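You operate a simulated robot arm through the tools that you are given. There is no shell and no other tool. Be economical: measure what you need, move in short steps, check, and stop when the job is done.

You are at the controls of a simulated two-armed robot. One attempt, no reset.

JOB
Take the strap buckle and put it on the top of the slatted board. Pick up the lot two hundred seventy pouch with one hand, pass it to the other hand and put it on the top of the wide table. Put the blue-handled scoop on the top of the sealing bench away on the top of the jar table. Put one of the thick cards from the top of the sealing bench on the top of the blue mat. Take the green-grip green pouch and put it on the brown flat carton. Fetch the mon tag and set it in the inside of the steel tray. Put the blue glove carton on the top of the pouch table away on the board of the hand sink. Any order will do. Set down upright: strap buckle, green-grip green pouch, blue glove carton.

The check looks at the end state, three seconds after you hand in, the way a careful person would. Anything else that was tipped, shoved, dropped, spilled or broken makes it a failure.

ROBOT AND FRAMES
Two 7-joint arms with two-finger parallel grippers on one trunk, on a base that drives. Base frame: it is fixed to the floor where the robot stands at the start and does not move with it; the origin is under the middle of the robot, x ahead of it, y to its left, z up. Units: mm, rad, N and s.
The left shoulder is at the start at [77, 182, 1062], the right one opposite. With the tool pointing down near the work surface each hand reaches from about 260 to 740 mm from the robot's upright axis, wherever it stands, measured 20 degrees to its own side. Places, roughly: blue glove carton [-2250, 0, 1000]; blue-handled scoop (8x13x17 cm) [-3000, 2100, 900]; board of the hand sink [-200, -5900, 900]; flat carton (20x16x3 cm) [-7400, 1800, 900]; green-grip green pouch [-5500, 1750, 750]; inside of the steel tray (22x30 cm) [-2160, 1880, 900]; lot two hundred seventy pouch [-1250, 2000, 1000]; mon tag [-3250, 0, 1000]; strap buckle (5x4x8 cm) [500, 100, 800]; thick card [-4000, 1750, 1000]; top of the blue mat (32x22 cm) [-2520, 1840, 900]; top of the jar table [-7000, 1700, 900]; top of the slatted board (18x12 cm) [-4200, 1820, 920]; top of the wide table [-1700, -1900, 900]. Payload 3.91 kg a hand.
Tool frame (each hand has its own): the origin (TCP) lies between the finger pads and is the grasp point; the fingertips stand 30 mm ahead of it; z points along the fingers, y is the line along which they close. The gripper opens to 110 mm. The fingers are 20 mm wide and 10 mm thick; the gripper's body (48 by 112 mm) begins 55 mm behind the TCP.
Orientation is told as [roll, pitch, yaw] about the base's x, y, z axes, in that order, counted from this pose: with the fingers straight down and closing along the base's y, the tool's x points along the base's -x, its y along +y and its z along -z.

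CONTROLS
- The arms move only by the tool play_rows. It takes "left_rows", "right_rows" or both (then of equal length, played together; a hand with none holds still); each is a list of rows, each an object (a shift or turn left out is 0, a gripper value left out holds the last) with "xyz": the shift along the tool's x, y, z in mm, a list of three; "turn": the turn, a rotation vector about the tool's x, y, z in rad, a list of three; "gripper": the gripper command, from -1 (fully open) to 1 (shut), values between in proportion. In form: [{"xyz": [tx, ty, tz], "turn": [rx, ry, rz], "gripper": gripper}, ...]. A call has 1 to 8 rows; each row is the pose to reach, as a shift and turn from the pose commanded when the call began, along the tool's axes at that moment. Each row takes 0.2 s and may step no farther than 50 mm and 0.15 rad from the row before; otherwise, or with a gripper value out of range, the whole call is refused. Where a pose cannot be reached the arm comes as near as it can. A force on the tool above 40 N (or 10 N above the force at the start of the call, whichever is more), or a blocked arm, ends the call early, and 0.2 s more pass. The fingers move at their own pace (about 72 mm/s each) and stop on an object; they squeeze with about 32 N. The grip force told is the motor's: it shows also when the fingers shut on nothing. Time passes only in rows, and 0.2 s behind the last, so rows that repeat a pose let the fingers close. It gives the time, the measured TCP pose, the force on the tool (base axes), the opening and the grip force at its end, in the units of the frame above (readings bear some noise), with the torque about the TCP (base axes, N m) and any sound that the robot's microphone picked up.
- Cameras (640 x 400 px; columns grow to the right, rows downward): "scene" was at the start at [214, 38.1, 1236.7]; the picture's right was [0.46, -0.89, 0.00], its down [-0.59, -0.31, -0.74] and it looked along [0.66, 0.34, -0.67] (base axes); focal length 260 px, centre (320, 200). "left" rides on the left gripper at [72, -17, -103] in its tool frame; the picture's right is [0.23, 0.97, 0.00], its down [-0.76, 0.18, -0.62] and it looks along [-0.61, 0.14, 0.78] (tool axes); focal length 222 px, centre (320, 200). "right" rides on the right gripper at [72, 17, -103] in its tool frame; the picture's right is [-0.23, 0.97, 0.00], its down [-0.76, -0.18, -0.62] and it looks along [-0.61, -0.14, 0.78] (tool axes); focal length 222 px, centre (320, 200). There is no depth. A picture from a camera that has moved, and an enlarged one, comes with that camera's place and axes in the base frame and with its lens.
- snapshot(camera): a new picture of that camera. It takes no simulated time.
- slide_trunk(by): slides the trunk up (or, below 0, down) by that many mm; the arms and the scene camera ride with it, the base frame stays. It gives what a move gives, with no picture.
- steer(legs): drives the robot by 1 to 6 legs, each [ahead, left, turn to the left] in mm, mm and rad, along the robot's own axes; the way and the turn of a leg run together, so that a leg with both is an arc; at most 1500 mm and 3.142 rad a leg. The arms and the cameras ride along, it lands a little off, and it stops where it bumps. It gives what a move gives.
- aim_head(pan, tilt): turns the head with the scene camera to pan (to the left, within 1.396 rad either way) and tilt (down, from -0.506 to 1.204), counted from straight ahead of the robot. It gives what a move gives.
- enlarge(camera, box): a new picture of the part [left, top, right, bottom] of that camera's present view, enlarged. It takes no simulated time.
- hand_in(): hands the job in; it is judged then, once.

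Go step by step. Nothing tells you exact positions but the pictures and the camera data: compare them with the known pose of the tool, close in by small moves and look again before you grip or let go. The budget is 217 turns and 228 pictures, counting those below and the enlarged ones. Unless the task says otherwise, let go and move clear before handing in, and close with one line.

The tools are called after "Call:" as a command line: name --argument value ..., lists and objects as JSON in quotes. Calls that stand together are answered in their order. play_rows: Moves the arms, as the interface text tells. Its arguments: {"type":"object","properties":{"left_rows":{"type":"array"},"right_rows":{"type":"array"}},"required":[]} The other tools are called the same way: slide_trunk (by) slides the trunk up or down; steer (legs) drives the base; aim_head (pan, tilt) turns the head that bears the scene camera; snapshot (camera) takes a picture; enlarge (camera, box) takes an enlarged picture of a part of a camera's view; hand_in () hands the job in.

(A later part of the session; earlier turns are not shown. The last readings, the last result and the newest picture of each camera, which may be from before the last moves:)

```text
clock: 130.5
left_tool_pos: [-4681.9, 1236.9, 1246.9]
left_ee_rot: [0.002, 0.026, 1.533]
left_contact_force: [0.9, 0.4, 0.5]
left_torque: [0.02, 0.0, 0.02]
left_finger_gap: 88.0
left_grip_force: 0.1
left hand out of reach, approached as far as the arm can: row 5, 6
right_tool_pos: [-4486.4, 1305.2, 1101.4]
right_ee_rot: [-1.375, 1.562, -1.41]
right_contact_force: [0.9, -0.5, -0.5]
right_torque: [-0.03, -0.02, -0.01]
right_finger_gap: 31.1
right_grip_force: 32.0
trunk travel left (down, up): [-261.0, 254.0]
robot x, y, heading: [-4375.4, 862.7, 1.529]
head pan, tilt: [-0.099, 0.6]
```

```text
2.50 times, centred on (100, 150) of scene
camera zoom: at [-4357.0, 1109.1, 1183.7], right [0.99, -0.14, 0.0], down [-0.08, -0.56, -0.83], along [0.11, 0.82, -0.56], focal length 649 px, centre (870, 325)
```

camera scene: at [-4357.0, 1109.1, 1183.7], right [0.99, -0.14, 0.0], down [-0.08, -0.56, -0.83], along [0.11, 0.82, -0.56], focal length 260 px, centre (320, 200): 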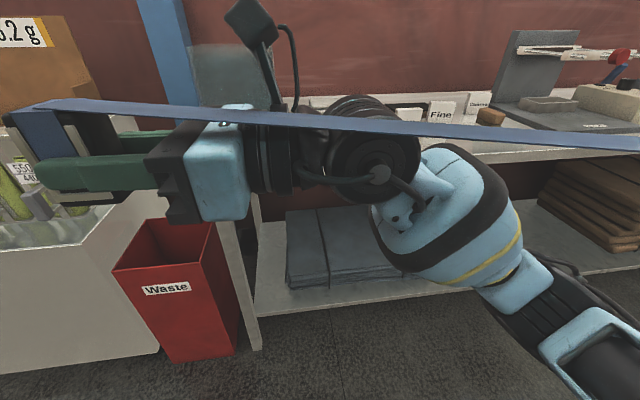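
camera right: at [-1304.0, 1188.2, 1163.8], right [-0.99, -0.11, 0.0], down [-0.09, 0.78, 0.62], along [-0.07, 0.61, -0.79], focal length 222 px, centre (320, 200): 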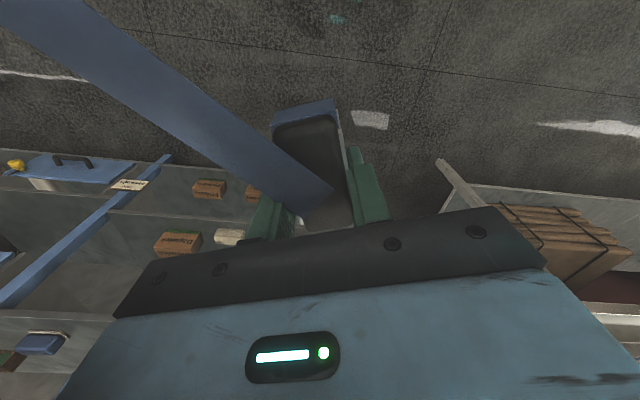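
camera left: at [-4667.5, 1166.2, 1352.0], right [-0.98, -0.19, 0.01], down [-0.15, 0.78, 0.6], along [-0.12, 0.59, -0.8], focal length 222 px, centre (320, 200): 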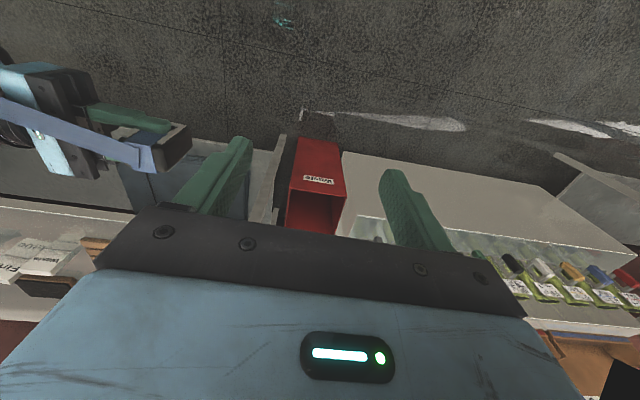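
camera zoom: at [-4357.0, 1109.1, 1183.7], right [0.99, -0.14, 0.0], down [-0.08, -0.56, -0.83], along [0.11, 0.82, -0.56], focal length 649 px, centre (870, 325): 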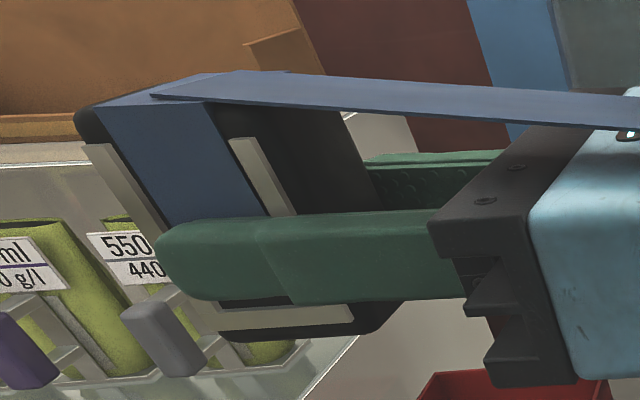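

Both views agree: buckle centre about [-4513, 1300], top at z≈1148. The left hand moves over it at height and I look again.

Call:
play_rows --left_rows '[{"xyz": [-14, -33, 0]}, {"xyz": [-28, -66, 0]}, {"xyz": [-42, -99, 0]}, {"xyz": [-56, -132, 0]}, {"xyz": [-69, -166, 0]}, {"xyz": [-69, -166, 0]}]'

Call:
snapshot --camera "left"

Call:
snapshot --camera "scene"

```text
clock: 131.9
left_tool_pos: [-4554.0, 1277.5, 1206.4]
left_ee_rot: [0.0, 0.027, 1.535]
left_contact_force: [-0.1, 1.1, 0.4]
left_torque: [0.01, 0.01, 0.04]
left_finger_gap: 88.0
left_grip_force: 0.0
left hand out of reach, approached as far as the arm can: row 2, 3, 4, 5, 6
right_tool_pos: [-4487.4, 1304.7, 1101.5]
right_ee_rot: [-1.354, 1.561, -1.392]
right_contact_force: [1.2, -0.3, 0.0]
right_torque: [0.03, -0.01, -0.04]
right_finger_gap: 31.4
right_grip_force: 32.0
trunk travel left (down, up): [-261.0, 254.0]
robot x, y, heading: [-4377.6, 867.5, 1.531]
head pan, tilt: [-0.099, 0.6]
```

```text
165 pictures are left
camera left: at [-4539.4, 1207.6, 1310.8], right [-0.98, -0.19, 0.01], down [-0.15, 0.78, 0.6], along [-0.12, 0.59, -0.8], focal length 222 px, centre (320, 200)
```

left: 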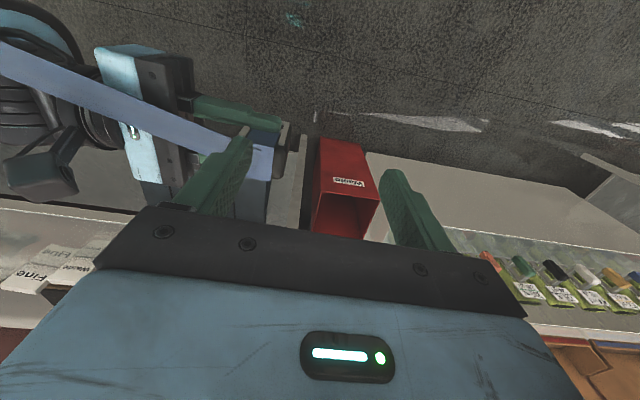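

```text
164 pictures are left
camera scene: at [-4357.5, 1109.2, 1183.7], right [0.99, -0.14, 0.0], down [-0.08, -0.56, -0.83], along [0.12, 0.82, -0.56], focal length 260 px, centre (320, 200)
```

scene: 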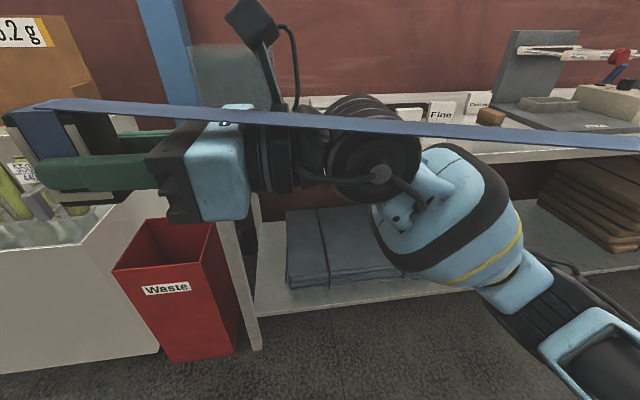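

The left arm is near its limit up here, so I lower the right hand with the buckle and bring it further left.

Call:
play_rows --right_rows '[{"xyz": [-35, 0, 10]}, {"xyz": [-70, 0, 20]}, {"xyz": [-105, 0, 30]}, {"xyz": [-120, 0, 40]}, {"xyz": [-120, 0, 40]}]'

Call:
snapshot --camera "left"

```text
clock: 133.1
left_tool_pos: [-4552.9, 1278.4, 1206.6]
left_ee_rot: [0.003, 0.028, 1.532]
left_contact_force: [0.4, -0.1, 0.2]
left_torque: [0.02, -0.01, 0.02]
left_finger_gap: 88.1
left_grip_force: 0.0
right_tool_pos: [-4529.4, 1305.9, 979.2]
right_ee_rot: [-1.387, 1.562, -1.421]
right_contact_force: [0.0, 0.4, -0.5]
right_torque: [0.01, 0.01, -0.03]
right_finger_gap: 31.1
right_grip_force: 31.7
trunk travel left (down, up): [-261.0, 254.0]
robot x, y, heading: [-4377.6, 868.0, 1.527]
head pan, tilt: [-0.099, 0.6]
```

```text
163 pictures are left
camera left: at [-4539.4, 1207.7, 1310.8], right [-0.98, -0.19, 0.01], down [-0.15, 0.78, 0.6], along [-0.12, 0.59, -0.8], focal length 222 px, centre (320, 200)
```

left: 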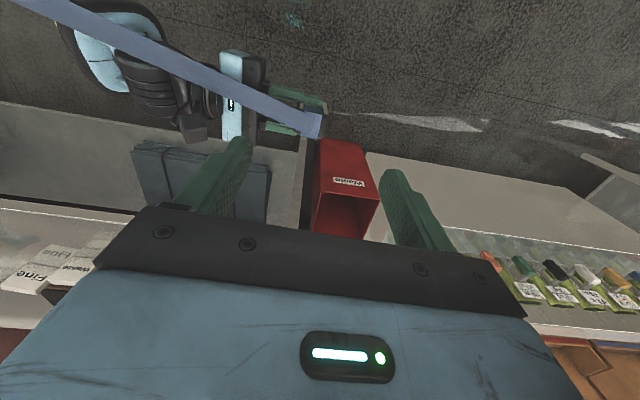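

Call:
play_rows --left_rows '[{"xyz": [-10, 1, 40]}, {"xyz": [-22, 3, 80]}, {"xyz": [-22, 3, 120]}, {"xyz": [-22, 3, 120]}]'

Call:
snapshot --camera "left"

Call:
aim_head --pan 0.5 --tilt 0.6

Call:
snapshot --camera "scene"

```text
clock: 134.1
left_tool_pos: [-4555.1, 1289.4, 1084.5]
left_ee_rot: [0.001, 0.028, 1.532]
left_contact_force: [0.1, 0.1, 0.5]
left_torque: [-0.03, -0.01, 0.03]
left_finger_gap: 88.0
left_grip_force: 0.1
right_tool_pos: [-4530.0, 1305.2, 978.3]
right_ee_rot: [-1.377, 1.561, -1.411]
right_contact_force: [0.2, 0.0, -0.7]
right_torque: [-0.02, 0.01, 0.0]
right_finger_gap: 31.2
right_grip_force: 32.2
trunk travel left (down, up): [-261.0, 254.0]
robot x, y, heading: [-4375.1, 866.8, 1.53]
head pan, tilt: [-0.099, 0.6]
```

```text
162 pictures are left
camera left: at [-4541.8, 1219.4, 1189.7], right [-0.98, -0.19, 0.01], down [-0.15, 0.79, 0.6], along [-0.12, 0.59, -0.8], focal length 222 px, centre (320, 200)
```

left: 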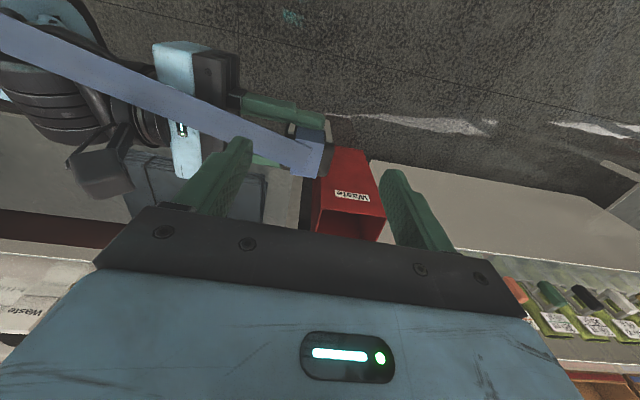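

```text
clock: 135.1
left_tool_pos: [-4554.9, 1290.5, 1085.7]
left_ee_rot: [0.002, 0.03, 1.532]
left_contact_force: [0.5, 0.2, -1.0]
left_torque: [-0.02, -0.02, -0.01]
left_finger_gap: 88.2
left_grip_force: 0.0
right_tool_pos: [-4531.3, 1305.6, 979.8]
right_ee_rot: [-1.364, 1.562, -1.398]
right_contact_force: [-0.4, 0.2, -0.9]
right_torque: [0.01, -0.03, 0.01]
right_finger_gap: 31.1
right_grip_force: 31.9
trunk travel left (down, up): [-261.0, 254.0]
robot x, y, heading: [-4375.3, 867.4, 1.534]
head pan, tilt: [0.499, 0.6]
```

```text
161 pictures are left
camera scene: at [-4408.9, 1101.2, 1183.6], right [0.9, 0.44, 0.0], down [0.25, -0.51, -0.83], along [-0.36, 0.74, -0.56], focal length 260 px, centre (320, 200)
```

scene: 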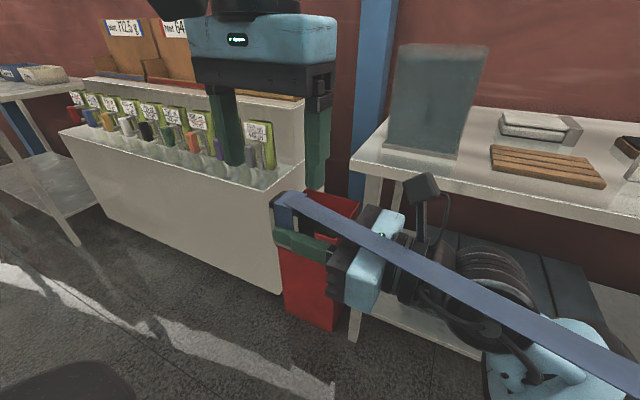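

Call:
play_rows --left_rows '[{"xyz": [-11, -4, 20]}, {"xyz": [-13, -4, 40]}, {"xyz": [-14, -4, 58]}, {"xyz": [-14, -4, 58]}]'

Call:
snapshot --camera "left"

Call:
enlarge --camera "scene" --box '[180, 60, 400, 260]'

```text
clock: 136.1
left_tool_pos: [-4551.4, 1304.9, 1025.4]
left_ee_rot: [0.0, 0.03, 1.533]
left_contact_force: [-0.1, 0.0, 0.3]
left_torque: [-0.05, -0.01, -0.02]
left_finger_gap: 88.0
left_grip_force: 0.1
right_tool_pos: [-4529.3, 1305.6, 979.0]
right_ee_rot: [-1.359, 1.562, -1.397]
right_contact_force: [0.0, 0.0, -1.0]
right_torque: [0.01, -0.01, -0.02]
right_finger_gap: 31.6
right_grip_force: 32.3
trunk travel left (down, up): [-261.0, 254.0]
robot x, y, heading: [-4377.2, 866.0, 1.53]
head pan, tilt: [0.499, 0.6]
```

```text
160 pictures are left
camera left: at [-4536.9, 1232.7, 1131.0], right [-0.98, -0.19, 0.01], down [-0.15, 0.79, 0.6], along [-0.12, 0.59, -0.8], focal length 222 px, centre (320, 200)
```

left: 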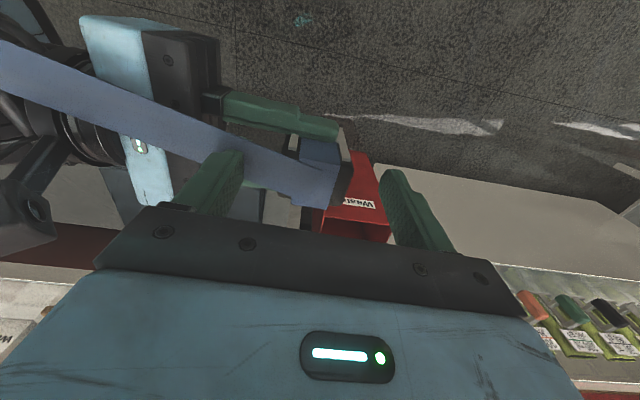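

```text
2.00 times, centred on (290, 160) of scene
camera zoom: at [-4409.0, 1101.0, 1183.7], right [0.9, 0.44, 0.0], down [0.25, -0.51, -0.83], along [-0.37, 0.74, -0.56], focal length 519 px, centre (380, 280)
```

zoom: 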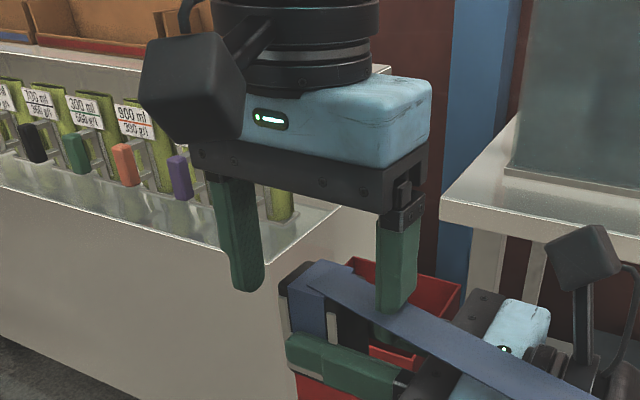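

Call:
play_rows --left_rows '[{"xyz": [0, 0, 9]}, {"xyz": [0, 0, 18]}, {"xyz": [0, 0, 18], "gripper": 0.2}, {"xyz": [0, 0, 18], "gripper": 1}, {"xyz": [0, 0, 18]}, {"xyz": [0, 0, 18]}]'

Call:
snapshot --camera "left"

Call:
enlarge --camera "scene" --box '[180, 60, 400, 260]'

```text
clock: 137.5
left_tool_pos: [-4551.3, 1304.4, 1006.9]
left_ee_rot: [-0.003, 0.027, 1.533]
left_contact_force: [28.8, -5.4, -3.5]
left_torque: [-0.13, -0.75, -0.18]
left_finger_gap: 44.4
left_grip_force: 31.9
right_tool_pos: [-4530.1, 1305.4, 979.9]
right_ee_rot: [-1.378, 1.561, -1.415]
right_contact_force: [-28.8, 4.4, 2.1]
right_torque: [0.02, 0.01, 0.0]
right_finger_gap: 31.6
right_grip_force: 32.1
trunk travel left (down, up): [-261.0, 254.0]
robot x, y, heading: [-4375.4, 867.0, 1.534]
head pan, tilt: [0.499, 0.6]
```

```text
158 pictures are left
camera left: at [-4537.6, 1232.9, 1112.0], right [-0.98, -0.19, 0.0], down [-0.15, 0.79, 0.6], along [-0.12, 0.59, -0.8], focal length 222 px, centre (320, 200)
```

left: 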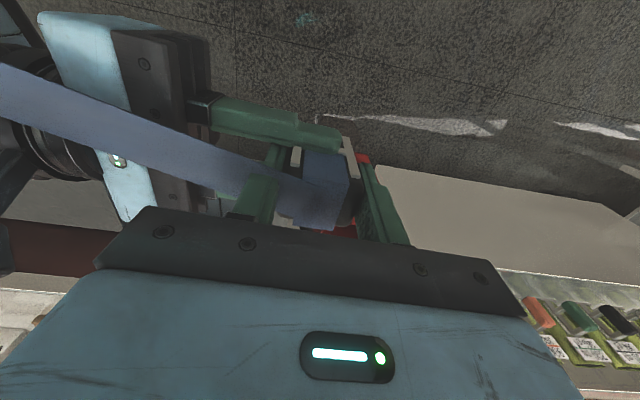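

```text
2.00 times, centred on (290, 160) of scene
camera zoom: at [-4408.9, 1101.1, 1183.6], right [0.9, 0.44, 0.0], down [0.25, -0.51, -0.83], along [-0.37, 0.74, -0.56], focal length 519 px, centre (380, 280)
```

zoom: 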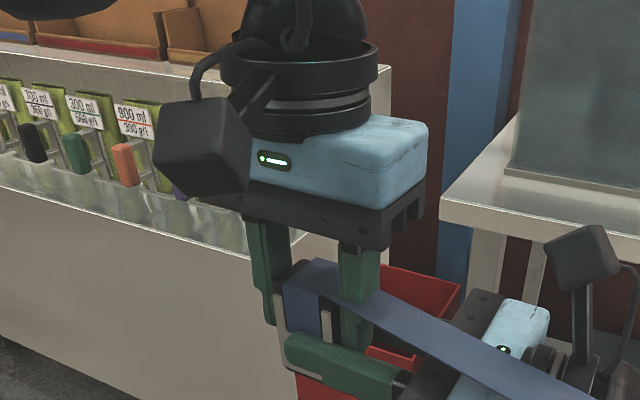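

The left hand holds it at 44 mm. I open the right hand and withdraw it to the right.

Call:
play_rows --right_rows '[{"gripper": -0.4}, {"gripper": -0.4}, {"gripper": -0.4}, {"xyz": [0, 0, -40]}, {"xyz": [0, 0, -85]}, {"xyz": [0, 0, -130]}, {"xyz": [0, 0, -175]}, {"xyz": [0, 0, -220]}]'

Call:
snapshot --camera "left"

Call:
snapshot --camera "scene"

```text
clock: 139.3
left_tool_pos: [-4551.8, 1302.8, 1006.6]
left_ee_rot: [0.002, 0.029, 1.532]
left_contact_force: [-0.1, 0.0, -0.1]
left_torque: [0.02, 0.0, -0.02]
left_finger_gap: 44.0
left_grip_force: 32.1
right_tool_pos: [-4308.0, 1294.1, 978.5]
right_ee_rot: [-1.342, 1.563, -1.375]
right_contact_force: [0.4, 0.2, 0.6]
right_torque: [0.03, 0.0, 0.0]
right_finger_gap: 76.9
right_grip_force: 0.0
trunk travel left (down, up): [-261.0, 254.0]
robot x, y, heading: [-4376.4, 865.5, 1.537]
head pan, tilt: [0.499, 0.6]
```

```text
156 pictures are left
camera left: at [-4537.7, 1232.9, 1112.1], right [-0.98, -0.19, 0.01], down [-0.15, 0.79, 0.6], along [-0.12, 0.59, -0.8], focal length 222 px, centre (320, 200)
```

left: 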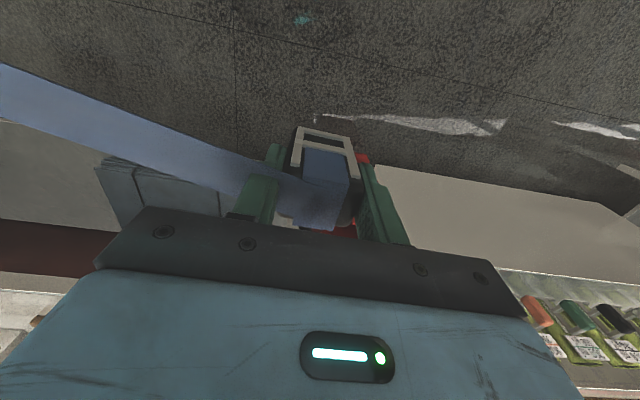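

```text
155 pictures are left
camera scene: at [-4408.4, 1100.9, 1183.7], right [0.9, 0.44, 0.0], down [0.25, -0.51, -0.83], along [-0.37, 0.74, -0.56], focal length 260 px, centre (320, 200)
```

scene: 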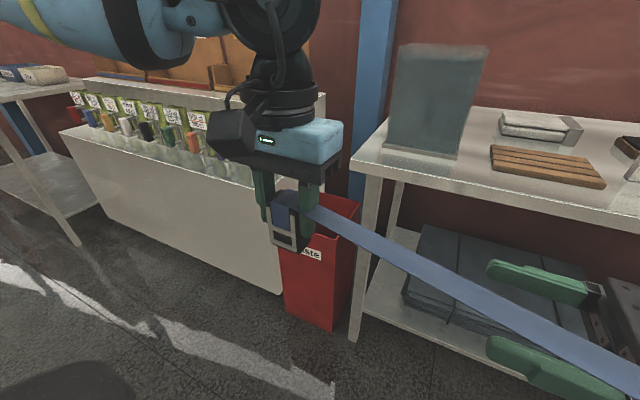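

Handed over cleanly, upright in the left hand. I turn the right hand back to its normal pose and raise the trunk a bit before approaching the board.

Call:
play_rows --right_rows '[{"xyz": [0, -5, -10], "turn": [0.086, -0.086, -0.086]}, {"xyz": [0, -10, -20], "turn": [0.172, -0.172, -0.172]}, {"xyz": [0, -15, -30], "turn": [0.258, -0.258, -0.258]}, {"xyz": [0, -20, -40], "turn": [0.344, -0.344, -0.344]}, {"xyz": [0, -25, -50], "turn": [0.43, -0.43, -0.43]}, {"xyz": [0, -25, -50], "turn": [0.516, -0.516, -0.516]}, {"xyz": [0, -25, -50], "turn": [0.602, -0.602, -0.602]}, {"xyz": [0, -25, -50], "turn": [0.602, -0.602, -0.602]}]'

Call:
play_rows --right_rows '[{"turn": [0.086, -0.086, -0.086]}, {"turn": [0.172, -0.172, -0.172]}, {"turn": [0.258, -0.258, -0.258]}, {"turn": [0.344, -0.344, -0.344]}, {"turn": [0.43, -0.43, -0.43]}, {"turn": [0.516, -0.516, -0.516]}, {"turn": [0.602, -0.602, -0.602]}, {"turn": [0.607, -0.607, -0.607]}]'

Call:
slide_trunk --by 60

Call:
steer --legs '[[0, -355, 0.035], [150, 0, 0]]'

Call:
aim_head --pan 0.1 --tilt 0.7

Call:
snapshot --camera "scene"

Call:
snapshot --camera "left"

```text
clock: 141.1
left_tool_pos: [-4551.1, 1303.9, 1005.9]
left_ee_rot: [0.001, 0.03, 1.532]
left_contact_force: [0.0, -0.6, 0.0]
left_torque: [0.02, 0.04, 0.03]
left_finger_gap: 44.5
left_grip_force: 32.3
right_tool_pos: [-4257.2, 1270.2, 979.0]
right_ee_rot: [0.456, 0.737, 1.066]
right_contact_force: [-0.4, 0.0, 0.3]
right_torque: [0.04, 0.03, 0.01]
right_finger_gap: 77.2
right_grip_force: 0.0
trunk travel left (down, up): [-261.0, 254.0]
robot x, y, heading: [-4375.6, 867.9, 1.528]
head pan, tilt: [0.499, 0.6]
```

```text
clock: 142.9
left_tool_pos: [-4553.5, 1302.9, 1006.0]
left_ee_rot: [0.001, 0.031, 1.533]
left_contact_force: [0.5, 0.8, -0.1]
left_torque: [-0.02, -0.06, 0.01]
left_finger_gap: 44.4
left_grip_force: 32.1
right_tool_pos: [-4257.4, 1270.0, 980.2]
right_ee_rot: [-0.003, 0.008, 1.535]
right_contact_force: [-0.3, 1.3, 0.8]
right_torque: [-0.01, 0.02, 0.0]
right_finger_gap: 77.2
right_grip_force: 0.1
trunk travel left (down, up): [-261.0, 254.0]
robot x, y, heading: [-4375.6, 868.1, 1.526]
head pan, tilt: [0.499, 0.6]
```

```text
clock: 143.9
left_tool_pos: [-4551.7, 1302.9, 1065.1]
left_ee_rot: [0.003, 0.029, 1.532]
left_contact_force: [-0.5, 0.7, -0.5]
left_torque: [0.01, 0.01, -0.01]
left_finger_gap: 44.2
left_grip_force: 32.6
right_tool_pos: [-4258.8, 1271.6, 1039.3]
right_ee_rot: [-0.001, 0.008, 1.533]
right_contact_force: [0.0, -0.8, 0.4]
right_torque: [-0.02, -0.05, 0.05]
right_finger_gap: 77.1
right_grip_force: 0.1
trunk travel left (down, up): [-321.0, 194.0]
robot x, y, heading: [-4378.5, 866.5, 1.531]
head pan, tilt: [0.499, 0.6]
```

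```text
clock: 148.4
left_tool_pos: [-4217.8, 1435.2, 1066.6]
left_ee_rot: [0.001, 0.029, 1.561]
left_contact_force: [0.3, 0.2, -1.3]
left_torque: [-0.04, -0.01, -0.03]
left_finger_gap: 44.4
left_grip_force: 32.3
right_tool_pos: [-3922.5, 1411.5, 1039.1]
right_ee_rot: [-0.002, 0.008, 1.561]
right_contact_force: [-0.2, 0.8, -0.1]
right_torque: [-0.04, 0.01, -0.04]
right_finger_gap: 76.9
right_grip_force: 0.0
trunk travel left (down, up): [-321.0, 194.0]
robot x, y, heading: [-4028.6, 1005.9, 1.559]
head pan, tilt: [0.499, 0.6]
```

```text
clock: 149.3
left_tool_pos: [-4217.6, 1436.1, 1065.2]
left_ee_rot: [0.002, 0.027, 1.56]
left_contact_force: [1.0, -0.9, 0.0]
left_torque: [0.04, 0.01, 0.0]
left_finger_gap: 44.3
left_grip_force: 31.7
right_tool_pos: [-3921.7, 1410.6, 1040.8]
right_ee_rot: [-0.001, 0.008, 1.562]
right_contact_force: [0.6, 0.6, 0.9]
right_torque: [0.01, -0.04, -0.01]
right_finger_gap: 77.0
right_grip_force: 0.1
trunk travel left (down, up): [-321.0, 194.0]
robot x, y, heading: [-4028.1, 1003.1, 1.564]
head pan, tilt: [0.099, 0.7]
```

```text
154 pictures are left
camera scene: at [-4034.8, 1228.0, 1235.2], right [1.0, 0.09, 0.0], down [0.06, -0.64, -0.77], along [-0.07, 0.76, -0.64], focal length 260 px, centre (320, 200)
```

scene: 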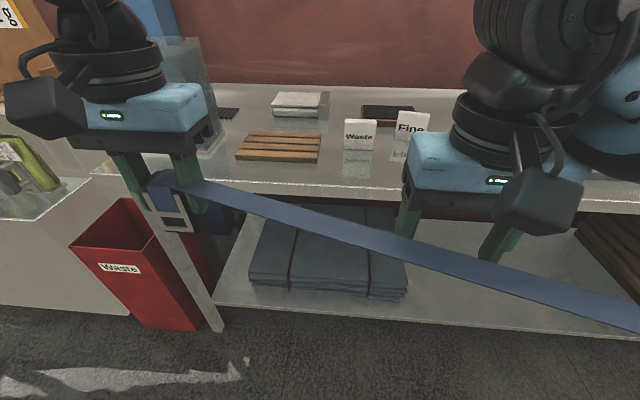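

```text
153 pictures are left
camera left: at [-4200.8, 1365.1, 1170.7], right [-0.98, -0.22, 0.01], down [-0.17, 0.78, 0.6], along [-0.14, 0.59, -0.8], focal length 222 px, centre (320, 200)
```

left: 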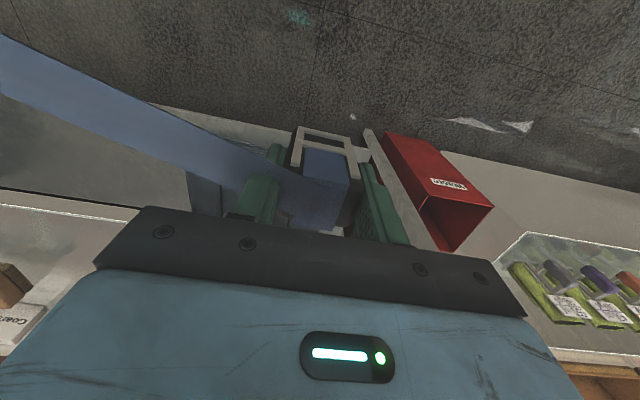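

Call:
steer --legs '[[150, -20, 0]]'

Call:
play_rows --left_rows '[{"xyz": [-45, 0, 0]}, {"xyz": [-90, 0, 0]}, {"xyz": [-135, 0, 0]}, {"xyz": [-170, 0, 0]}, {"xyz": [-205, 0, 0]}, {"xyz": [-205, 0, 0]}]'

Call:
snapshot --camera "scene"

Call:
snapshot --camera "left"

```text
clock: 150.7
left_tool_pos: [-4195.4, 1585.0, 1064.9]
left_ee_rot: [0.002, 0.029, 1.56]
left_contact_force: [-0.9, 0.2, -1.2]
left_torque: [-0.03, -0.01, -0.01]
left_finger_gap: 43.9
left_grip_force: 31.7
right_tool_pos: [-3900.3, 1560.9, 1039.6]
right_ee_rot: [-0.002, 0.008, 1.561]
right_contact_force: [0.2, 0.2, 0.3]
right_torque: [0.0, -0.01, 0.03]
right_finger_gap: 76.9
right_grip_force: 0.1
trunk travel left (down, up): [-321.0, 194.0]
robot x, y, heading: [-4008.0, 1150.0, 1.554]
head pan, tilt: [0.099, 0.7]
```

```text
clock: 152.1
left_tool_pos: [-4235.6, 1741.9, 1053.3]
left_ee_rot: [0.002, 0.028, 1.561]
left_contact_force: [-0.3, -0.4, -0.2]
left_torque: [0.01, -0.01, -0.01]
left_finger_gap: 44.3
left_grip_force: 31.5
left hand out of reach, approached as far as the arm can: row 3, 4, 5, 6
right_tool_pos: [-3900.0, 1559.5, 1040.8]
right_ee_rot: [-0.003, 0.007, 1.562]
right_contact_force: [0.1, 0.4, -0.4]
right_torque: [0.02, 0.01, 0.01]
right_finger_gap: 76.9
right_grip_force: 0.0
trunk travel left (down, up): [-321.0, 194.0]
robot x, y, heading: [-4006.6, 1156.2, 1.557]
head pan, tilt: [0.099, 0.7]
```

```text
152 pictures are left
camera scene: at [-4012.3, 1376.1, 1235.3], right [1.0, 0.09, 0.0], down [0.06, -0.64, -0.77], along [-0.07, 0.76, -0.64], focal length 260 px, centre (320, 200)
```

scene: 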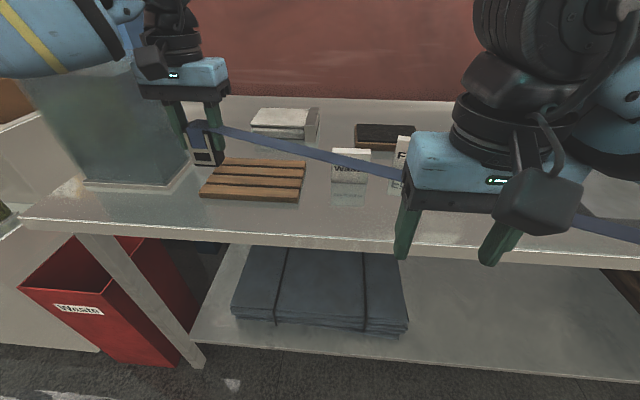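

```text
151 pictures are left
camera left: at [-4219.5, 1672.0, 1158.7], right [-0.98, -0.22, 0.01], down [-0.17, 0.78, 0.6], along [-0.14, 0.59, -0.8], focal length 222 px, centre (320, 200)
```

left: 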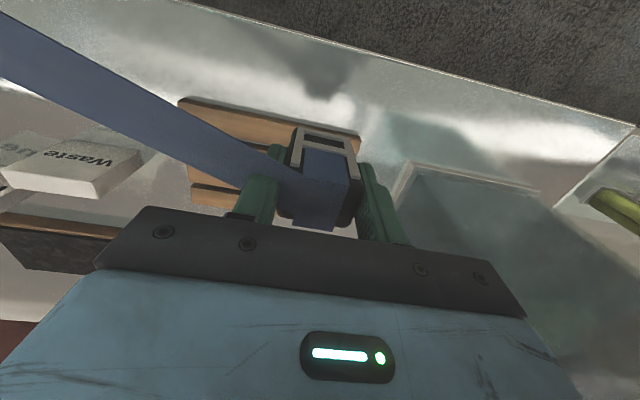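

Call:
steer --legs '[[62, -46, 0]]'

Call:
snapshot --camera "left"

Call:
snapshot --camera "scene"

```text
clock: 153.2
left_tool_pos: [-4188.8, 1800.9, 1053.9]
left_ee_rot: [0.003, 0.03, 1.563]
left_contact_force: [0.4, -0.1, -0.7]
left_torque: [-0.01, 0.05, 0.03]
left_finger_gap: 44.1
left_grip_force: 31.9
right_tool_pos: [-3853.0, 1619.8, 1040.3]
right_ee_rot: [-0.002, 0.007, 1.564]
right_contact_force: [0.5, 0.5, 0.0]
right_torque: [-0.03, 0.05, -0.01]
right_finger_gap: 77.1
right_grip_force: 0.0
trunk travel left (down, up): [-321.0, 194.0]
robot x, y, heading: [-3963.0, 1211.7, 1.56]
head pan, tilt: [0.099, 0.7]
```

```text
150 pictures are left
camera left: at [-4172.5, 1732.3, 1158.5], right [-0.98, -0.22, 0.01], down [-0.17, 0.78, 0.6], along [-0.14, 0.59, -0.8], focal length 222 px, centre (320, 200)
```

left: 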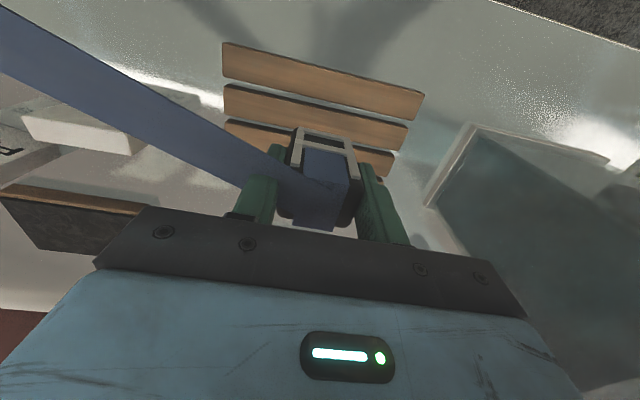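

```text
149 pictures are left
camera scene: at [-3965.0, 1437.0, 1235.1], right [1.0, 0.09, 0.0], down [0.06, -0.64, -0.76], along [-0.07, 0.76, -0.64], focal length 260 px, centre (320, 200)
```

scene: 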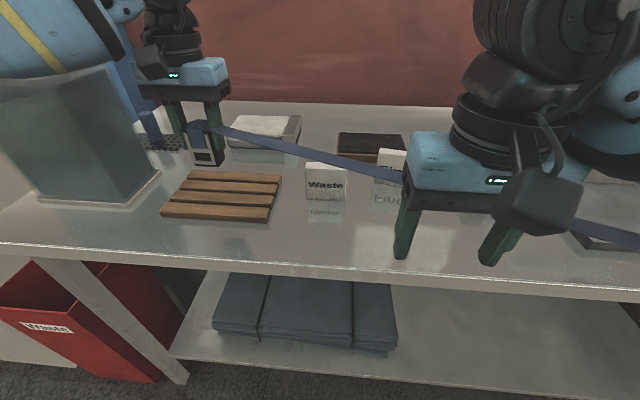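

Over the board within a centimetre. I lower to just above it.

Call:
play_rows --left_rows '[{"xyz": [0, 0, 20]}, {"xyz": [0, 0, 40]}, {"xyz": [0, 0, 60]}, {"xyz": [0, 0, 60]}]'

Call:
snapshot --camera "left"

Call:
enlarge --camera "scene" --box '[100, 60, 320, 240]'

```text
clock: 154.2
left_tool_pos: [-4189.7, 1800.3, 993.0]
left_ee_rot: [0.002, 0.028, 1.563]
left_contact_force: [0.4, 0.1, -0.9]
left_torque: [0.03, -0.04, -0.01]
left_finger_gap: 44.2
left_grip_force: 32.0
right_tool_pos: [-3853.3, 1619.6, 1038.8]
right_ee_rot: [-0.001, 0.007, 1.564]
right_contact_force: [-0.5, -0.2, 1.1]
right_torque: [0.0, -0.04, 0.0]
right_finger_gap: 77.0
right_grip_force: 0.1
trunk travel left (down, up): [-321.0, 194.0]
robot x, y, heading: [-3962.4, 1215.4, 1.559]
head pan, tilt: [0.099, 0.7]
```

```text
148 pictures are left
camera left: at [-4173.5, 1730.3, 1098.3], right [-0.98, -0.22, 0.01], down [-0.17, 0.78, 0.6], along [-0.14, 0.59, -0.8], focal length 222 px, centre (320, 200)
```

left: 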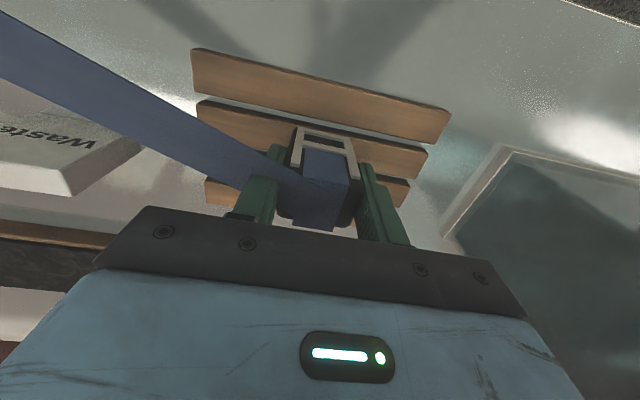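

```text
2.22 times, centred on (210, 150) of scene
camera zoom: at [-3965.3, 1436.6, 1235.2], right [1.0, 0.09, 0.0], down [0.06, -0.64, -0.76], along [-0.07, 0.76, -0.64], focal length 577 px, centre (564, 311)
```

zoom: 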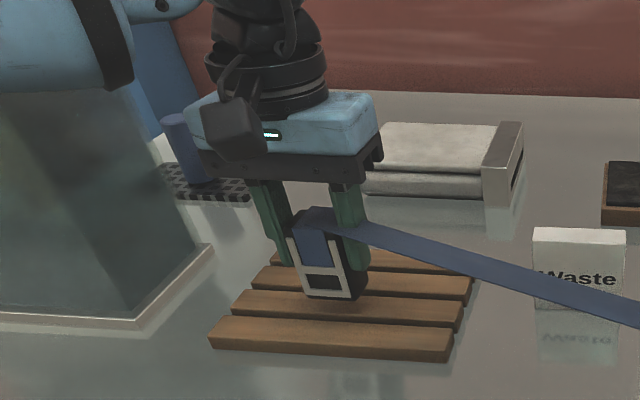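

Call:
play_rows --left_rows '[{"xyz": [0, 0, 4]}, {"xyz": [0, 0, 8]}, {"xyz": [0, 0, 10]}]'

Call:
enlarge --camera "scene" --box '[160, 110, 260, 210]'

```text
clock: 155.0
left_tool_pos: [-4190.9, 1799.3, 983.4]
left_ee_rot: [0.001, 0.029, 1.561]
left_contact_force: [0.3, -0.2, -1.3]
left_torque: [0.0, 0.0, 0.02]
left_finger_gap: 44.6
left_grip_force: 31.6
right_tool_pos: [-3854.8, 1619.4, 1039.6]
right_ee_rot: [-0.001, 0.006, 1.564]
right_contact_force: [0.4, 0.2, 0.1]
right_torque: [-0.02, -0.01, 0.01]
right_finger_gap: 76.9
right_grip_force: 0.2
trunk travel left (down, up): [-321.0, 194.0]
robot x, y, heading: [-3962.7, 1211.2, 1.562]
head pan, tilt: [0.099, 0.7]
```

```text
4.00 times, centred on (210, 160) of scene
camera zoom: at [-3965.3, 1436.6, 1235.2], right [1.0, 0.09, 0.0], down [0.06, -0.64, -0.76], along [-0.07, 0.76, -0.64], focal length 1038 px, centre (760, 360)
```

zoom: 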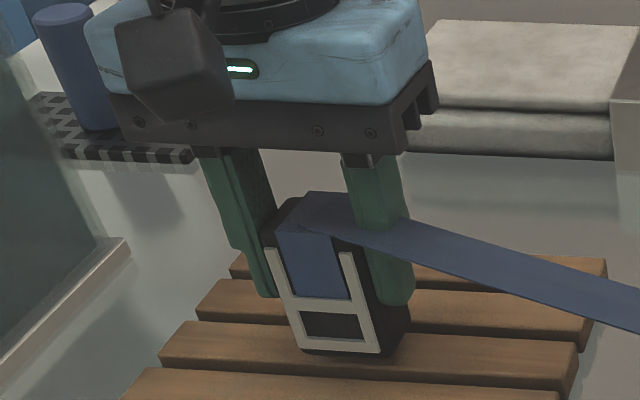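

Call:
play_rows --left_rows '[{"xyz": [0, 0, 3]}, {"xyz": [0, 0, 6]}, {"xyz": [0, 0, 6]}]'

Call:
play_rows --left_rows '[{"xyz": [0, 0, 3]}, {"xyz": [0, 0, 5]}, {"xyz": [0, 0, 5]}]'

Call:
enlarge --camera "scene" --box '[160, 110, 260, 210]'

```text
clock: 155.8
left_tool_pos: [-4189.0, 1799.9, 976.2]
left_ee_rot: [0.004, 0.028, 1.562]
left_contact_force: [0.1, -0.7, -0.7]
left_torque: [-0.03, -0.01, -0.02]
left_finger_gap: 44.4
left_grip_force: 31.7
right_tool_pos: [-3853.8, 1620.3, 1040.1]
right_ee_rot: [-0.002, 0.008, 1.563]
right_contact_force: [0.5, 0.0, -0.4]
right_torque: [0.06, 0.04, 0.0]
right_finger_gap: 77.2
right_grip_force: 0.1
trunk travel left (down, up): [-321.0, 194.0]
robot x, y, heading: [-3960.5, 1212.7, 1.558]
head pan, tilt: [0.099, 0.7]
```

```text
clock: 156.6
left_tool_pos: [-4189.1, 1799.6, 975.8]
left_ee_rot: [0.001, 0.024, 1.56]
left_contact_force: [-2.2, 1.6, 12.7]
left_torque: [0.25, -0.02, 0.06]
left_finger_gap: 44.6
left_grip_force: 32.0
right_tool_pos: [-3853.5, 1619.0, 1041.6]
right_ee_rot: [-0.001, 0.009, 1.563]
right_contact_force: [-0.7, 0.0, 0.2]
right_torque: [0.01, 0.03, 0.02]
right_finger_gap: 76.8
right_grip_force: 0.1
trunk travel left (down, up): [-321.0, 194.0]
robot x, y, heading: [-3959.4, 1211.7, 1.556]
head pan, tilt: [0.099, 0.7]
```

```text
4.00 times, centred on (210, 160) of scene
camera zoom: at [-3965.3, 1435.7, 1235.4], right [1.0, 0.09, 0.0], down [0.06, -0.64, -0.77], along [-0.07, 0.76, -0.64], focal length 1038 px, centre (760, 360)
```

zoom: 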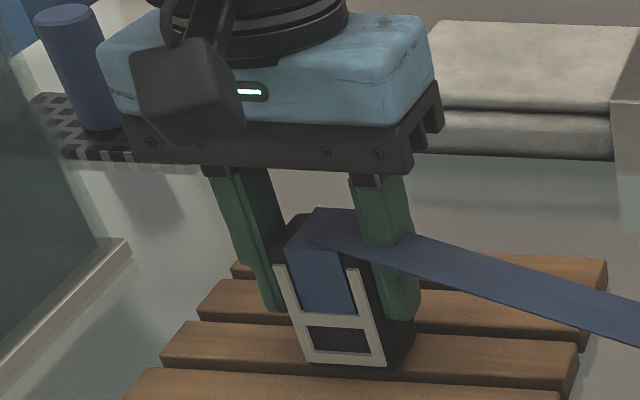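

It rests on the board (12.7 N). I ease up slightly, release and lift away.

Call:
play_rows --left_rows '[{"xyz": [0, 0, -4]}, {"xyz": [0, 0, -4], "gripper": -0.3}, {"xyz": [0, 0, -4], "gripper": -0.3}, {"xyz": [0, 0, -4]}, {"xyz": [0, 0, -40]}, {"xyz": [0, 0, -80]}, {"xyz": [0, 0, -110]}]'

Call:
snapshot --camera "scene"

Call:
snapshot --camera "left"

```text
clock: 158.2
left_tool_pos: [-4196.8, 1795.2, 1081.4]
left_ee_rot: [0.003, 0.029, 1.562]
left_contact_force: [0.4, -0.5, -0.3]
left_torque: [0.02, -0.03, -0.01]
left_finger_gap: 71.8
left_grip_force: 0.0
left hand out of reach, approached as far as the arm can: row 7
right_tool_pos: [-3852.4, 1617.9, 1041.3]
right_ee_rot: [-0.002, 0.007, 1.564]
right_contact_force: [0.2, 0.0, -0.9]
right_torque: [0.01, 0.01, 0.0]
right_finger_gap: 76.9
right_grip_force: 0.0
trunk travel left (down, up): [-321.0, 194.0]
robot x, y, heading: [-3960.1, 1211.9, 1.555]
head pan, tilt: [0.099, 0.7]
```

```text
144 pictures are left
camera scene: at [-3965.3, 1435.7, 1235.4], right [1.0, 0.09, 0.0], down [0.06, -0.64, -0.77], along [-0.07, 0.76, -0.64], focal length 260 px, centre (320, 200)
```

scene: 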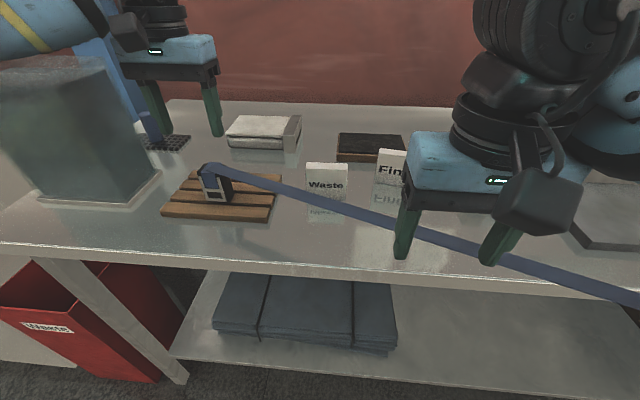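

```text
143 pictures are left
camera left: at [-4180.2, 1725.3, 1186.9], right [-0.98, -0.22, 0.01], down [-0.17, 0.78, 0.6], along [-0.14, 0.59, -0.8], focal length 222 px, centre (320, 200)
```

left: 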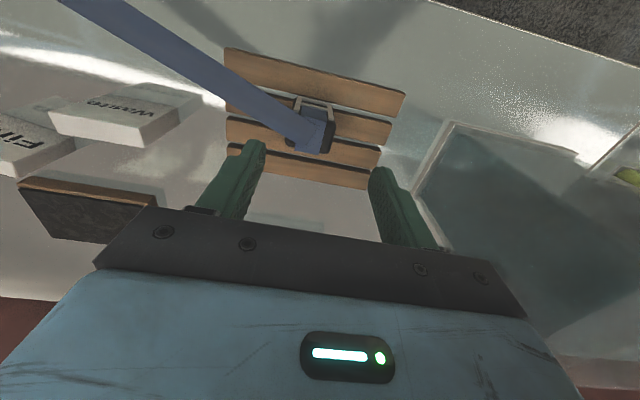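

The buckle stands on the slatted board. Next the thick card; I look at the part of the bench to the right.

Call:
play_rows --left_rows '[{"xyz": [40, 0, 0]}, {"xyz": [80, 0, 0]}, {"xyz": [120, 0, 0]}, {"xyz": [160, 0, 0]}]' --right_rows '[{"xyz": [30, 0, -30]}, {"xyz": [60, 0, -60]}, {"xyz": [60, -40, -80]}, {"xyz": [60, -80, -80]}]'

Call:
steer --legs '[[-250, 0, 0]]'

Call:
aim_head --pan -0.1 --tilt 0.5

Call:
snapshot --camera "scene"

```text
clock: 159.2
left_tool_pos: [-4195.4, 1636.6, 1084.9]
left_ee_rot: [0.005, 0.029, 1.563]
left_contact_force: [0.9, 0.5, 0.7]
left_torque: [0.02, 0.0, 0.01]
left_finger_gap: 71.6
left_grip_force: 0.1
right_tool_pos: [-3771.3, 1558.6, 1119.9]
right_ee_rot: [-0.003, 0.008, 1.566]
right_contact_force: [-0.5, 0.2, -0.1]
right_torque: [0.01, 0.0, 0.0]
right_finger_gap: 76.8
right_grip_force: 0.1
trunk travel left (down, up): [-321.0, 194.0]
robot x, y, heading: [-3959.3, 1209.0, 1.561]
head pan, tilt: [0.099, 0.7]
```

```text
clock: 161.0
left_tool_pos: [-4198.0, 1388.8, 1085.8]
left_ee_rot: [0.001, 0.027, 1.558]
left_contact_force: [0.0, -0.8, 0.7]
left_torque: [0.02, 0.01, -0.02]
left_finger_gap: 71.5
left_grip_force: 0.0
right_tool_pos: [-3772.8, 1311.6, 1120.2]
right_ee_rot: [-0.002, 0.006, 1.562]
right_contact_force: [0.6, -0.3, 0.8]
right_torque: [0.0, 0.03, -0.01]
right_finger_gap: 77.2
right_grip_force: 0.0
trunk travel left (down, up): [-321.0, 194.0]
robot x, y, heading: [-3965.4, 961.1, 1.554]
head pan, tilt: [0.099, 0.7]
```

```text
clock: 161.7
left_tool_pos: [-4196.8, 1389.6, 1086.0]
left_ee_rot: [0.002, 0.03, 1.556]
left_contact_force: [0.1, -0.1, -0.1]
left_torque: [-0.04, -0.01, -0.03]
left_finger_gap: 71.4
left_grip_force: 0.0
right_tool_pos: [-3772.9, 1310.8, 1120.1]
right_ee_rot: [-0.002, 0.008, 1.562]
right_contact_force: [-0.5, -0.2, 0.4]
right_torque: [0.0, 0.03, 0.03]
right_finger_gap: 76.8
right_grip_force: 0.1
trunk travel left (down, up): [-321.0, 194.0]
robot x, y, heading: [-3965.4, 964.4, 1.558]
head pan, tilt: [-0.099, 0.499]
```

```text
142 pictures are left
camera scene: at [-3950.5, 1194.0, 1252.8], right [0.99, -0.11, 0.0], down [-0.05, -0.48, -0.88], along [0.1, 0.87, -0.48], focal length 260 px, centre (320, 200)
```

scene: 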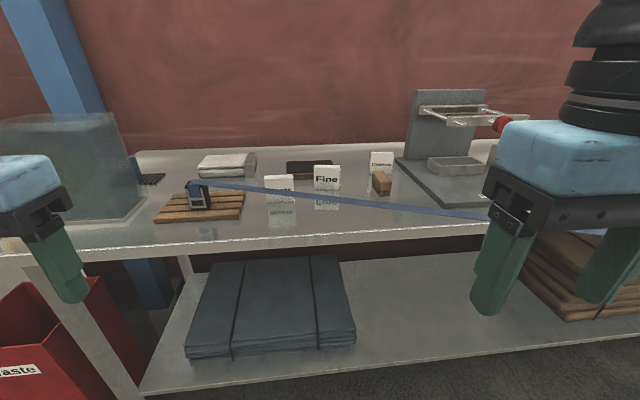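

Standing thick cards "Waste", "Fine", "Coarse" are on the bench. I'll take "Waste" with the left hand; moving closer.

Call:
steer --legs '[[215, -180, 0.01]]'

Call:
play_rows --left_rows '[{"xyz": [-20, 0, 0], "gripper": -1}, {"xyz": [-50, 0, 0]}]'

Call:
snapshot --camera "left"

Call:
snapshot --camera "scene"

```text
clock: 164.0
left_tool_pos: [-4017.2, 1597.4, 1084.9]
left_ee_rot: [0.002, 0.03, 1.571]
left_contact_force: [-1.3, 0.4, -0.6]
left_torque: [-0.07, -0.01, -0.02]
left_finger_gap: 71.5
left_grip_force: 0.1
right_tool_pos: [-3593.7, 1523.9, 1118.9]
right_ee_rot: [-0.003, 0.008, 1.572]
right_contact_force: [0.6, -0.3, 0.2]
right_torque: [-0.03, 0.01, -0.02]
right_finger_gap: 77.0
right_grip_force: 0.0
trunk travel left (down, up): [-321.0, 194.0]
robot x, y, heading: [-3781.8, 1175.8, 1.568]
head pan, tilt: [-0.099, 0.499]
```

```text
clock: 164.6
left_tool_pos: [-4018.0, 1649.8, 1083.5]
left_ee_rot: [0.001, 0.03, 1.572]
left_contact_force: [-0.2, 0.6, 0.5]
left_torque: [-0.02, 0.0, -0.04]
left_finger_gap: 110.3
left_grip_force: 0.0
right_tool_pos: [-3594.1, 1525.4, 1119.5]
right_ee_rot: [-0.003, 0.008, 1.573]
right_contact_force: [0.2, 0.0, -0.7]
right_torque: [0.03, -0.01, -0.01]
right_finger_gap: 77.2
right_grip_force: 0.1
trunk travel left (down, up): [-321.0, 194.0]
robot x, y, heading: [-3778.6, 1175.3, 1.567]
head pan, tilt: [-0.099, 0.499]
```

```text
141 pictures are left
camera left: at [-4001.4, 1580.1, 1188.4], right [-0.97, -0.23, 0.01], down [-0.18, 0.78, 0.6], along [-0.14, 0.58, -0.8], focal length 222 px, centre (320, 200)
```

left: 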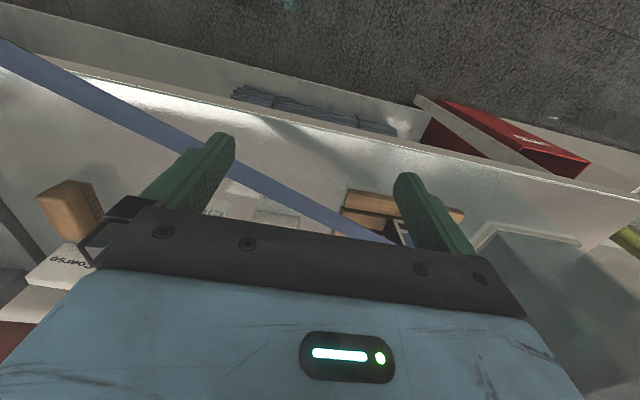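

```text
140 pictures are left
camera scene: at [-3769.0, 1406.4, 1252.7], right [0.99, -0.1, 0.0], down [-0.05, -0.48, -0.88], along [0.09, 0.87, -0.48], focal length 260 px, centre (320, 200)
```

scene: 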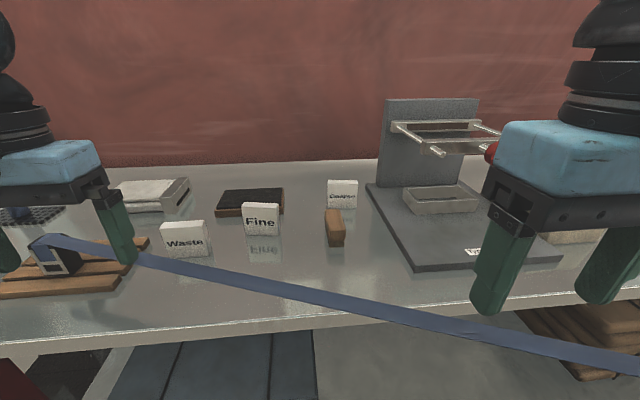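

Call:
steer --legs '[[45, 0, 0]]'

Call:
play_rows --left_rows '[{"xyz": [-35, -10, 10]}, {"xyz": [-70, -20, 20]}, {"xyz": [-105, -31, 30]}, {"xyz": [-120, -31, 35]}, {"xyz": [-120, -31, 35]}]'

Call:
snapshot --camera "left"

Call:
enlarge --camera "scene" --box '[80, 160, 300, 320]'

```text
clock: 165.5
left_tool_pos: [-4018.9, 1695.1, 1083.0]
left_ee_rot: [0.003, 0.029, 1.572]
left_contact_force: [0.1, 0.4, -0.8]
left_torque: [-0.02, 0.0, -0.01]
left_finger_gap: 110.0
left_grip_force: 0.1
right_tool_pos: [-3592.6, 1571.0, 1119.2]
right_ee_rot: [-0.001, 0.01, 1.575]
right_contact_force: [-0.7, 0.2, 0.3]
right_torque: [-0.03, -0.03, -0.01]
right_finger_gap: 77.2
right_grip_force: 0.1
trunk travel left (down, up): [-321.0, 194.0]
robot x, y, heading: [-3779.4, 1218.9, 1.569]
head pan, tilt: [-0.099, 0.499]
```

```text
clock: 166.7
left_tool_pos: [-3995.9, 1796.7, 1048.9]
left_ee_rot: [0.002, 0.03, 1.571]
left_contact_force: [0.1, -0.1, -0.1]
left_torque: [0.0, -0.01, 0.03]
left_finger_gap: 109.8
left_grip_force: 0.1
left hand out of reach, approached as far as the arm can: row 3, 4, 5
right_tool_pos: [-3592.7, 1570.5, 1118.8]
right_ee_rot: [-0.001, 0.01, 1.575]
right_contact_force: [-0.2, 1.1, 0.6]
right_torque: [-0.04, -0.03, -0.04]
right_finger_gap: 77.1
right_grip_force: 0.0
trunk travel left (down, up): [-321.0, 194.0]
robot x, y, heading: [-3779.6, 1216.6, 1.568]
head pan, tilt: [-0.099, 0.499]
```

```text
139 pictures are left
camera left: at [-3980.0, 1726.1, 1153.2], right [-0.97, -0.23, 0.01], down [-0.18, 0.78, 0.6], along [-0.14, 0.58, -0.8], focal length 222 px, centre (320, 200)
```

left: 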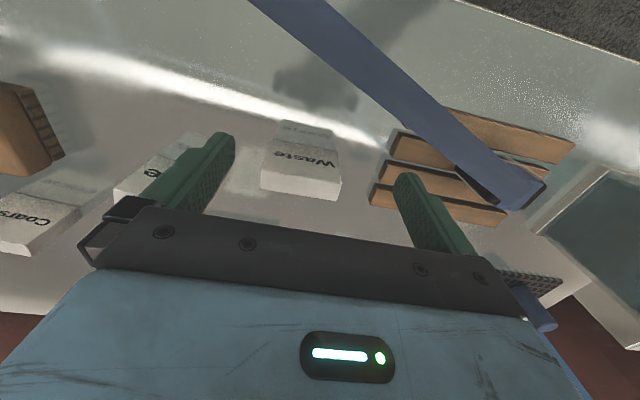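

```text
2.50 times, centred on (190, 240) of scene
camera zoom: at [-3769.3, 1451.2, 1252.8], right [0.99, -0.1, 0.0], down [-0.05, -0.48, -0.88], along [0.09, 0.87, -0.48], focal length 649 px, centre (645, 100)
```

zoom: 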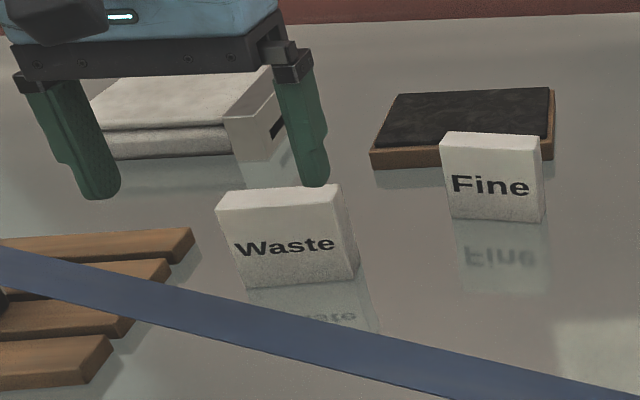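

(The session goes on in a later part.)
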